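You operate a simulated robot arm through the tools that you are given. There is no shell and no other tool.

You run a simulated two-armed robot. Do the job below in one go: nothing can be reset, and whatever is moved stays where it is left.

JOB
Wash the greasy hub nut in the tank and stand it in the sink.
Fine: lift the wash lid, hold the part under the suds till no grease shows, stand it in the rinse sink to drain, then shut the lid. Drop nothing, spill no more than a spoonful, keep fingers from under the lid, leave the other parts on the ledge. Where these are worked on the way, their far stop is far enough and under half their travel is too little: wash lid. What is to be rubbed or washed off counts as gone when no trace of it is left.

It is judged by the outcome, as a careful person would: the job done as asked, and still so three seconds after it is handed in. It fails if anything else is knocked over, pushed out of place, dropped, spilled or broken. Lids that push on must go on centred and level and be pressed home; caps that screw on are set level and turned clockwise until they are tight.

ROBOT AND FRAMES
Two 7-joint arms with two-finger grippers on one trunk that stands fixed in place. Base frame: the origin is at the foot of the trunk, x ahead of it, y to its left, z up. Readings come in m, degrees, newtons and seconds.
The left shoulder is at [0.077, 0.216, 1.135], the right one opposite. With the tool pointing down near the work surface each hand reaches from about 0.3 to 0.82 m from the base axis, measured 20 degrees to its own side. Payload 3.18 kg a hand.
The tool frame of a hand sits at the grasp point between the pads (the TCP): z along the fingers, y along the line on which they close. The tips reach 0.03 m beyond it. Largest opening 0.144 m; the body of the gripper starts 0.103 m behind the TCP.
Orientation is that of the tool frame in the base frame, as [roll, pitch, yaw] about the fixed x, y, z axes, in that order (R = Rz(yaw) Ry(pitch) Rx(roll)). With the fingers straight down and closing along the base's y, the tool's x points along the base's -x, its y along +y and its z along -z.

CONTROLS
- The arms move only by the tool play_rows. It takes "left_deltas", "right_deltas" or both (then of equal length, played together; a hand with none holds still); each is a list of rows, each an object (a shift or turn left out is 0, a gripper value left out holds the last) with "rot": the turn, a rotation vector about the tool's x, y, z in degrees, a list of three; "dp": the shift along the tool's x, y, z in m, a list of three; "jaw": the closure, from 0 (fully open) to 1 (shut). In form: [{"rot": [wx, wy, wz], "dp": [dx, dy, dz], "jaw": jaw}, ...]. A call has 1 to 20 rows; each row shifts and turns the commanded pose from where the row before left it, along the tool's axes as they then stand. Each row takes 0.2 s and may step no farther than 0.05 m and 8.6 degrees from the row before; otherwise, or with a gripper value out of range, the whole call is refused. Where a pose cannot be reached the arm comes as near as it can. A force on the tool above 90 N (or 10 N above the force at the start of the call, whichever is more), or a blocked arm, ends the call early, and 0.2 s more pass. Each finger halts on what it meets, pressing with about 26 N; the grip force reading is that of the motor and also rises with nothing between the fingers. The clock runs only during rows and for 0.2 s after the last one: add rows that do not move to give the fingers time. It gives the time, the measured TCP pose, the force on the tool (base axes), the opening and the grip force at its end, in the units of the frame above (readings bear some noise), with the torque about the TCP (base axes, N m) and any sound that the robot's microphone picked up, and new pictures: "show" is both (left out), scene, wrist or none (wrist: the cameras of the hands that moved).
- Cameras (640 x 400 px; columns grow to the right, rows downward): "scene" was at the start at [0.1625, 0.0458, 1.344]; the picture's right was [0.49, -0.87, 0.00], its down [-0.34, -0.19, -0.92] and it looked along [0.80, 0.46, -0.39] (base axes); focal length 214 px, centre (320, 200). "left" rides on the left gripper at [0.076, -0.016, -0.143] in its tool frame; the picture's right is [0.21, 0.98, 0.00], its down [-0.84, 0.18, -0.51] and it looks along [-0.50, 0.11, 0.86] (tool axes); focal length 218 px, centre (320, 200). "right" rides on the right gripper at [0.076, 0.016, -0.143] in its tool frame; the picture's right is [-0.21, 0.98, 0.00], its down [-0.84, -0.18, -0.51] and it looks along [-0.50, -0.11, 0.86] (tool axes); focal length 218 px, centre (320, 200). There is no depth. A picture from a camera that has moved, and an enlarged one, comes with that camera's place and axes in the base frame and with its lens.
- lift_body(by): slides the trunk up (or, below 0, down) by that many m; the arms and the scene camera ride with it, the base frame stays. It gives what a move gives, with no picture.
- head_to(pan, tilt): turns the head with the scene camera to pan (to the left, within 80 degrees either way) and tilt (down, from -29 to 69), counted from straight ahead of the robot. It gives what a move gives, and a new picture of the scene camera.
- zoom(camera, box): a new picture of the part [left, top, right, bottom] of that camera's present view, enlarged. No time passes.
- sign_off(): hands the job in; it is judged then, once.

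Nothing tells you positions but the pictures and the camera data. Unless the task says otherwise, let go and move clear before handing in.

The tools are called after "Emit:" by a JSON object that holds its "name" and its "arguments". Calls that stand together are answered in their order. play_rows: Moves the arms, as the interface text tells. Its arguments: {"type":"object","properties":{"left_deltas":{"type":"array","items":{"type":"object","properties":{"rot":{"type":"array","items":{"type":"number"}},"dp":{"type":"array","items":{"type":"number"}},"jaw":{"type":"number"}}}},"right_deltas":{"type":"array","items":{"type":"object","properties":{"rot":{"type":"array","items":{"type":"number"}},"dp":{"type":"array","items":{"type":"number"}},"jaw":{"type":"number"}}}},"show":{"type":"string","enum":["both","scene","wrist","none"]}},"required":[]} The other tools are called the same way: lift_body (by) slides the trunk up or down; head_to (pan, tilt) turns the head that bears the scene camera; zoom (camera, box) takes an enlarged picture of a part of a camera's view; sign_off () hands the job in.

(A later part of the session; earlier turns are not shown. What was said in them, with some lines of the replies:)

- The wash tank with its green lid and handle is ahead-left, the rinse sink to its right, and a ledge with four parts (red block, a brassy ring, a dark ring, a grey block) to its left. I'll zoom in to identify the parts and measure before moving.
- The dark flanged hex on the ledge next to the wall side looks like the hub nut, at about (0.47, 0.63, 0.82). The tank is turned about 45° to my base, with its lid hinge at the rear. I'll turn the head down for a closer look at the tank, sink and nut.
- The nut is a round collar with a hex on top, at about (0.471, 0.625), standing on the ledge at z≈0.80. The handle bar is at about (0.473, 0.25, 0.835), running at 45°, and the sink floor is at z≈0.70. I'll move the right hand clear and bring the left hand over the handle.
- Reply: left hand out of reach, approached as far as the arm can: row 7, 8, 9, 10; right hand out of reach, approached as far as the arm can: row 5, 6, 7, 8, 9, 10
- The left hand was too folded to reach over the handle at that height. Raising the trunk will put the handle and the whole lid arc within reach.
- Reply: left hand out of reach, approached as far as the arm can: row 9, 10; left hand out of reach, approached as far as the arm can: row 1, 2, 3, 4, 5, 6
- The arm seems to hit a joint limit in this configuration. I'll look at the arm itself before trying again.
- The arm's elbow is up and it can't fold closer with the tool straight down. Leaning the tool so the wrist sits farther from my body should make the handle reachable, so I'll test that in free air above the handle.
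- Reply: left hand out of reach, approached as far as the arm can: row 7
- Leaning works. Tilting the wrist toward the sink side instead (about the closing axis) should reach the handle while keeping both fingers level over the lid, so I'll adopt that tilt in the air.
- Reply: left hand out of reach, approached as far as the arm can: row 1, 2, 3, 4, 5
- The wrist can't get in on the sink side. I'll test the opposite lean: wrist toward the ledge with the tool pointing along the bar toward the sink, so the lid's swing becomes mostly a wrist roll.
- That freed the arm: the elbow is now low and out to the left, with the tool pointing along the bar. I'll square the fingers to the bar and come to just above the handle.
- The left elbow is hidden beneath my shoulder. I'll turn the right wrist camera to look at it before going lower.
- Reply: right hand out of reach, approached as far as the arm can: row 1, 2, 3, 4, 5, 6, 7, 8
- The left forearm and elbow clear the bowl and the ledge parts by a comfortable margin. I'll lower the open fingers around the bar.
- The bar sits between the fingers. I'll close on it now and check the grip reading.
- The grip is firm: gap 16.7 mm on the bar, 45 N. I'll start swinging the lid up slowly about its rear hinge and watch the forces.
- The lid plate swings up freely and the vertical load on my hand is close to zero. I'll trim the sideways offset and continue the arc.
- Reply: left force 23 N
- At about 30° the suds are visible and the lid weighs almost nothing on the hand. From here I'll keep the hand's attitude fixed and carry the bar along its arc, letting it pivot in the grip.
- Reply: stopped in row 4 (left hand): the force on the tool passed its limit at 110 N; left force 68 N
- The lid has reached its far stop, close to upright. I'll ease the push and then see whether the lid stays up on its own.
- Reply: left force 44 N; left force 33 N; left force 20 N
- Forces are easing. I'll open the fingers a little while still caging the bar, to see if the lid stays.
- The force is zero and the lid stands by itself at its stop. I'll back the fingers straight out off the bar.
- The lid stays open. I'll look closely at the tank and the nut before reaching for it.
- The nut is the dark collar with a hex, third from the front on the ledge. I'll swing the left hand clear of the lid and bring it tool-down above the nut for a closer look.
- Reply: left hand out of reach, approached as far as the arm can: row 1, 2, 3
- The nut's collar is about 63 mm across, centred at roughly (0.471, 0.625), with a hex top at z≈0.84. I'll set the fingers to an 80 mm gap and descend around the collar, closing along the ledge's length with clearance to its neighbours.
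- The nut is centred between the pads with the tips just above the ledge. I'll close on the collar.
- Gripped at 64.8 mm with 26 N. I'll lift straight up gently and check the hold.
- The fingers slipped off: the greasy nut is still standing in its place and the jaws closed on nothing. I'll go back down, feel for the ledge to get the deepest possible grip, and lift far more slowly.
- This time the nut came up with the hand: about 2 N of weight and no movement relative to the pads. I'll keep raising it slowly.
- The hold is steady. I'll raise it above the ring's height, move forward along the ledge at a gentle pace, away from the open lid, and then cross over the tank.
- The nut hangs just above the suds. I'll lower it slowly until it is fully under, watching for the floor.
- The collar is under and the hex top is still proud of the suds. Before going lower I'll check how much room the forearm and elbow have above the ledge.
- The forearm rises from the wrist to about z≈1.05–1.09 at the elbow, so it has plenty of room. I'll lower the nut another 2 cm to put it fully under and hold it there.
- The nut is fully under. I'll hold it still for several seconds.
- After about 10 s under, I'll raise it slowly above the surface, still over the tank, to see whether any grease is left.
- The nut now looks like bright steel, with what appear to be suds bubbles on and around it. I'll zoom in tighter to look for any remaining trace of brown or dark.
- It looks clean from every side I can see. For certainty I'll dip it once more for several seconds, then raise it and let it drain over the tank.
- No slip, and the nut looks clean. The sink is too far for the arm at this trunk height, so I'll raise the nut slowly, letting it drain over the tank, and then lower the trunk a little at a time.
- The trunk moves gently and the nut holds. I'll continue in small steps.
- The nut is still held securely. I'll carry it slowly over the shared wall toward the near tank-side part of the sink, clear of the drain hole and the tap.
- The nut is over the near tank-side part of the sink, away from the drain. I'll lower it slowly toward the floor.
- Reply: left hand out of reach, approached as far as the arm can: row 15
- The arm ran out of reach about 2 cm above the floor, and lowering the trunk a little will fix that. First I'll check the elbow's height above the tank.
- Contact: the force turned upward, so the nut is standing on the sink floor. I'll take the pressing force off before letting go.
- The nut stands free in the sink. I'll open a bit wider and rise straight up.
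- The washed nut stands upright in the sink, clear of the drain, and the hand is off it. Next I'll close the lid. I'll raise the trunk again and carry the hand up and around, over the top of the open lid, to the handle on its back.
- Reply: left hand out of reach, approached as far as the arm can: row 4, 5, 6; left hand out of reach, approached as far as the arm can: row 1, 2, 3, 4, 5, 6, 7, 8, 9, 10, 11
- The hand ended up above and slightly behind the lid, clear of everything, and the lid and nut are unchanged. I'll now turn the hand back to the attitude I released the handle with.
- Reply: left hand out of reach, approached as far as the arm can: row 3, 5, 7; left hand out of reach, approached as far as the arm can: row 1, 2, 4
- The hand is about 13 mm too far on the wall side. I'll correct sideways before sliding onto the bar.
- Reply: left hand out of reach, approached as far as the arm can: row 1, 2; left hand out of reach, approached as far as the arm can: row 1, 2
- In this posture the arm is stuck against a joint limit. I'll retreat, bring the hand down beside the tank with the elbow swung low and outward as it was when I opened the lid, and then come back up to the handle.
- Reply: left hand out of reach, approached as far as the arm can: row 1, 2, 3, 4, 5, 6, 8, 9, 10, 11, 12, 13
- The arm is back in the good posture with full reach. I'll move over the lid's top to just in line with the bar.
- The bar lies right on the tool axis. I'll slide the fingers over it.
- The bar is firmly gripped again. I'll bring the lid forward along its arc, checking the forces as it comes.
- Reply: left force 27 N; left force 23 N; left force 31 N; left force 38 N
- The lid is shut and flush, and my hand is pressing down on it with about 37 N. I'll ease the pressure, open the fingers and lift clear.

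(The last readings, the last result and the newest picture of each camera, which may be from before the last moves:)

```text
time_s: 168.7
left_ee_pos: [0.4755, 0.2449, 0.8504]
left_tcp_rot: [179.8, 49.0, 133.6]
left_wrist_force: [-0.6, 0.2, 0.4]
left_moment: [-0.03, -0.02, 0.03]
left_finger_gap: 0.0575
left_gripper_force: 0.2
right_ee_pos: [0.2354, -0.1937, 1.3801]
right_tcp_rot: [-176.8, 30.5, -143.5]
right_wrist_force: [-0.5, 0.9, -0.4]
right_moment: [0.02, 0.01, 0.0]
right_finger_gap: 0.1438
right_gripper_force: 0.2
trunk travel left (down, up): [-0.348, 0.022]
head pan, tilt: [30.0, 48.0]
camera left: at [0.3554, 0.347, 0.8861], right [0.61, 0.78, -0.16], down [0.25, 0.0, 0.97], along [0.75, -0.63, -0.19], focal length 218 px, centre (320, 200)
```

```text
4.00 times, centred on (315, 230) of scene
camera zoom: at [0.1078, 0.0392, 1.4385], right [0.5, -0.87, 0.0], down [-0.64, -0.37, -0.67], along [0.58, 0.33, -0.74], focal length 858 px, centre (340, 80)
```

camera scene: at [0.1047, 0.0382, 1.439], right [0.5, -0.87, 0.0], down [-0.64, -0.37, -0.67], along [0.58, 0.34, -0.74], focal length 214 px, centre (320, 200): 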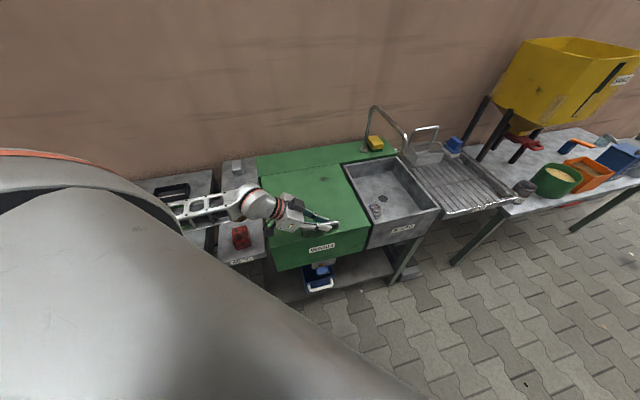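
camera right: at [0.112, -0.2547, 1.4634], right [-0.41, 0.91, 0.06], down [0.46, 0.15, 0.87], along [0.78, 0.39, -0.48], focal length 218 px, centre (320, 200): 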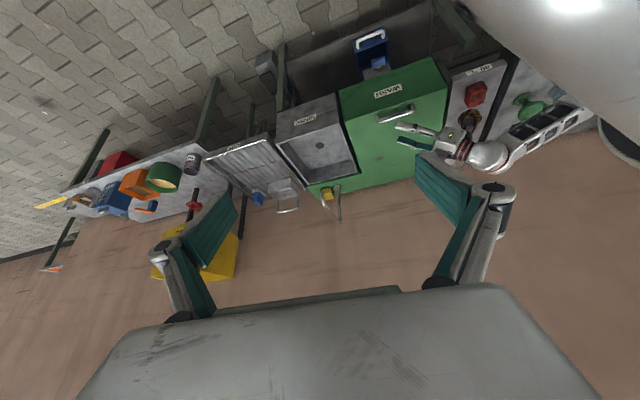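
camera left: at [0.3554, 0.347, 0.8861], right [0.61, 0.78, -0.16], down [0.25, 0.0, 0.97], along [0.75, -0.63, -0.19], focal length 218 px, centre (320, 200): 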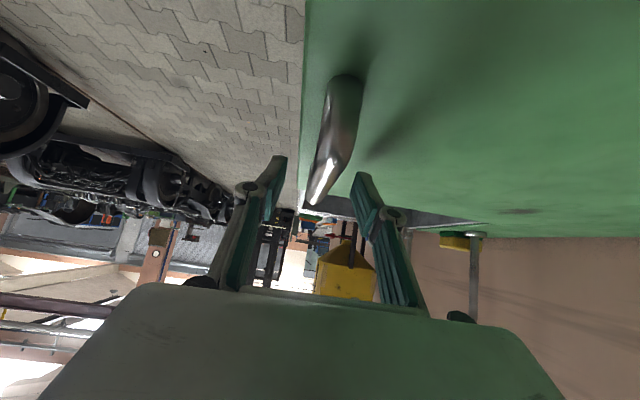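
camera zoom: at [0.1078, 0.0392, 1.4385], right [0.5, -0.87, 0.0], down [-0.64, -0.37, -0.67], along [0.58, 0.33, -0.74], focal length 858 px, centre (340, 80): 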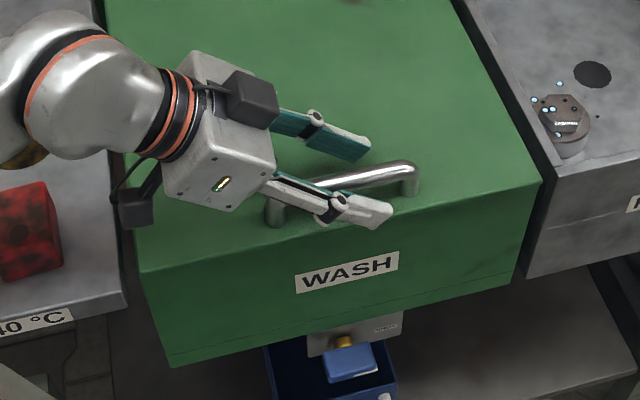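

Emit:
{"name": "play_rows", "arguments": {"left_deltas": [{"dp": [-0.0075, 0, -0.0066]}, {"dp": [-0.0151, 0, -0.0131]}, {"dp": [-0.0226, 0, -0.0197]}, {"dp": [-0.0226, 0, -0.0197]}, {"dp": [-0.0226, 0, -0.0197]}, {"dp": [-0.01, 0.008, -0.03]}, {"dp": [-0.01, 0.008, -0.03]}, {}], "show": "both"}}

Emit:
{"name": "head_to", "arguments": {"pan": 35, "tilt": 45}}

Emit:
{"name": "zoom", "arguments": {"camera": "scene", "box": [220, 130, 460, 290]}}

```text
time_s: 170.5
left_ee_pos: [0.4671, 0.2782, 1.0268]
left_tcp_rot: [180.0, 49.0, 133.6]
left_wrist_force: [-1.1, 0.4, 0.2]
left_moment: [-0.02, 0.03, 0.0]
left_finger_gap: 0.0574
left_gripper_force: 0.0
right_ee_pos: [0.2363, -0.1913, 1.38]
right_tcp_rot: [-176.9, 30.6, -143.5]
right_wrist_force: [0.0, -0.3, -0.2]
right_moment: [-0.04, -0.01, 0.0]
right_finger_gap: 0.1438
right_gripper_force: 0.0
trunk travel left (down, up): [-0.348, 0.022]
head pan, tilt: [30.0, 48.0]
camera scene: at [0.1081, 0.0395, 1.4385], right [0.5, -0.87, 0.0], down [-0.64, -0.37, -0.67], along [0.58, 0.33, -0.74], focal length 214 px, centre (320, 200)
camera left: at [0.3465, 0.3793, 1.0619], right [0.61, 0.78, -0.16], down [0.25, 0.0, 0.97], along [0.75, -0.63, -0.19], focal length 218 px, centre (320, 200)
```

scene: 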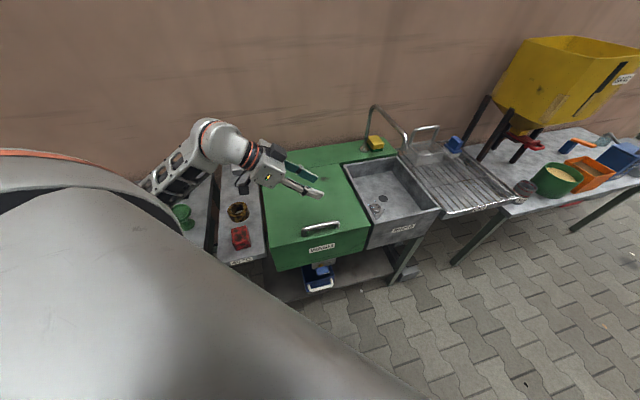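
left: 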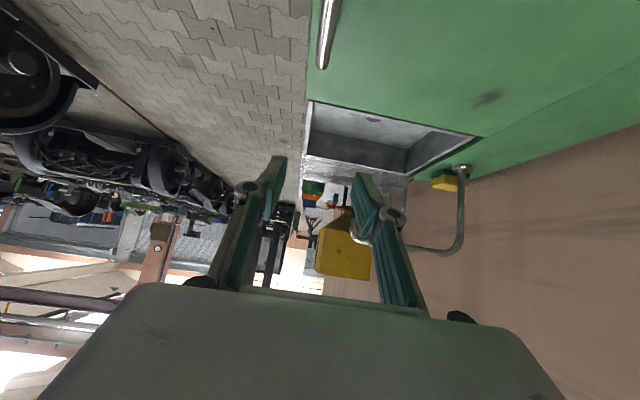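

```text
time_s: 171.2
left_ee_pos: [0.4686, 0.276, 1.0251]
left_tcp_rot: [180.0, 48.9, 133.8]
left_wrist_force: [0.0, 0.1, -0.5]
left_moment: [-0.01, 0.0, 0.01]
left_finger_gap: 0.0578
left_gripper_force: 0.1
right_ee_pos: [0.2368, -0.1929, 1.3796]
right_tcp_rot: [-176.9, 30.4, -143.5]
right_wrist_force: [0.5, -0.6, 0.2]
right_moment: [-0.01, 0.0, -0.01]
right_finger_gap: 0.1439
right_gripper_force: 0.1
trunk travel left (down, up): [-0.348, 0.022]
head pan, tilt: [35.0, 45.0]
camera scene: at [0.1065, 0.0466, 1.4427], right [0.57, -0.82, 0.0], down [-0.58, -0.41, -0.71], along [0.58, 0.41, -0.71], focal length 214 px, centre (320, 200)
```

scene: 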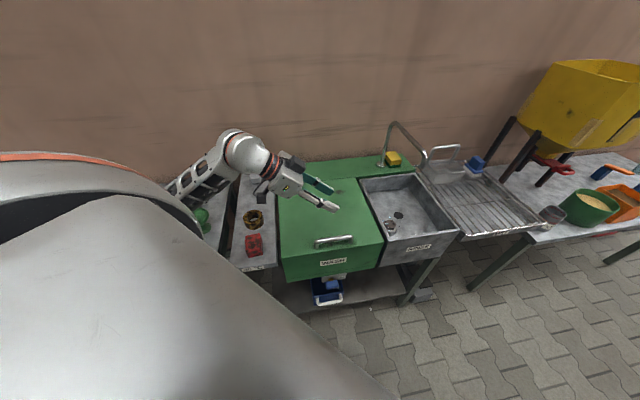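

```text
2.50 times, centred on (340, 210) of scene
camera zoom: at [0.1065, 0.0466, 1.4427], right [0.57, -0.82, 0.0], down [-0.58, -0.41, -0.71], along [0.58, 0.41, -0.71], focal length 536 px, centre (270, 175)
```

zoom: 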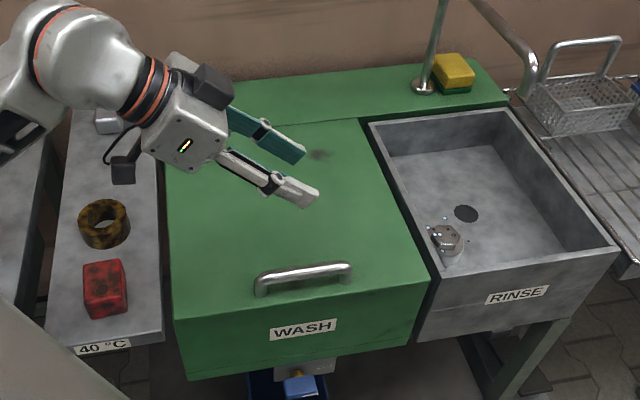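

The lid is shut, the nut stands in the sink and the other parts are where they were. I'll take one last close look at the nut, the lid edge and the ledge before handing in.

Emit:
{"name": "zoom", "arguments": {"camera": "scene", "box": [375, 205, 415, 245]}}

Emit:
{"name": "zoom", "arguments": {"camera": "left", "box": [300, 90, 480, 190]}}

Emit:
{"name": "zoom", "arguments": {"camera": "right", "box": [240, 40, 540, 220]}}

```text
10.00 times, centred on (395, 225) of scene
camera zoom: at [0.1065, 0.0466, 1.4427], right [0.57, -0.82, 0.0], down [-0.58, -0.41, -0.71], along [0.58, 0.41, -0.71], focal length 2145 px, centre (-430, -50)
```

zoom: 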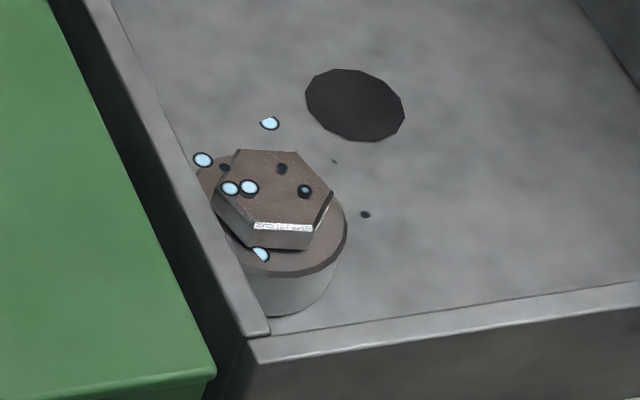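

```text
3.56 times, centred on (390, 140) of left
camera zoom: at [0.3467, 0.3792, 1.0616], right [0.61, 0.78, -0.16], down [0.25, 0.0, 0.97], along [0.75, -0.63, -0.19], focal length 776 px, centre (71, 413)
```

zoom: 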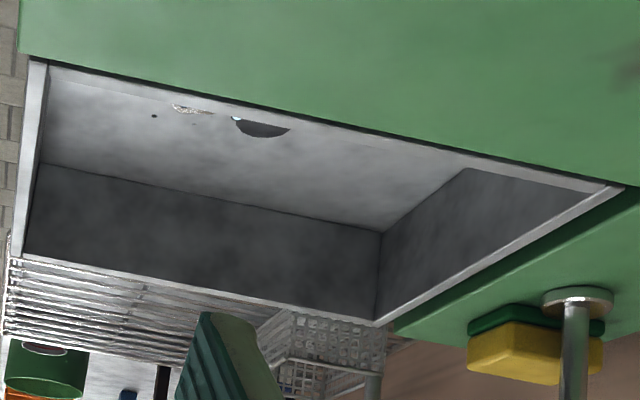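

```text
2.13 times, centred on (390, 130) of right
camera zoom: at [0.1109, -0.2556, 1.4635], right [-0.41, 0.91, 0.06], down [0.46, 0.15, 0.87], along [0.78, 0.39, -0.48], focal length 466 px, centre (171, 349)
```

zoom: 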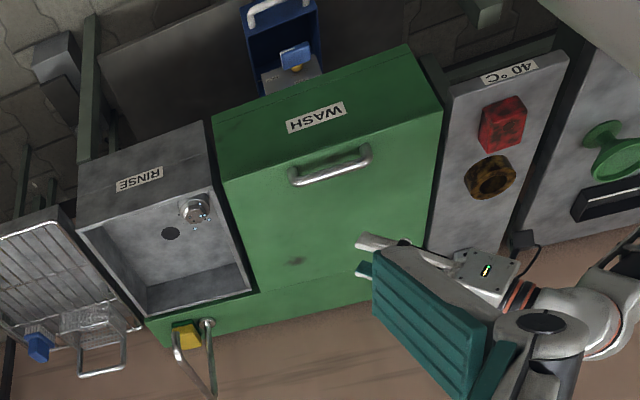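

The nut is clean and upright in the sink, with only suds bubbles on it. The lid is flush, the other parts are undisturbed and both hands are clear, so I'm handing it in.

Emit:
{"name": "sign_off", "arguments": {}}

```text
The job is handed in.
```

The hub nut is washed and standing upright in the rinse sink, and the wash lid is shut flush. I've handed the job in.

- **Washing:** I held the nut fully under the suds twice, for about 20 seconds in all. No grease showed in any view afterwards. A few suds bubbles are still clinging to it.
- **Draining:** I let it drip over the tank before carrying it across. No spill showed in the pictures.
- **First lift:** My first try at lifting the greasy nut slipped off. The nut stayed upright on the ledge and the second, slower lift held.
- **Opening the lid:** I ran the lid into its far stop hard enough to trip the force limit at 110 N. It stayed open by itself and showed no damage.
- **Closing the lid:** I guided it down by the handle, with no fingers under it.
- **Other parts:** The red block and the ring are where they were. The grey block was in its place when I last had a clear view of it, just before the lid was fully shut.
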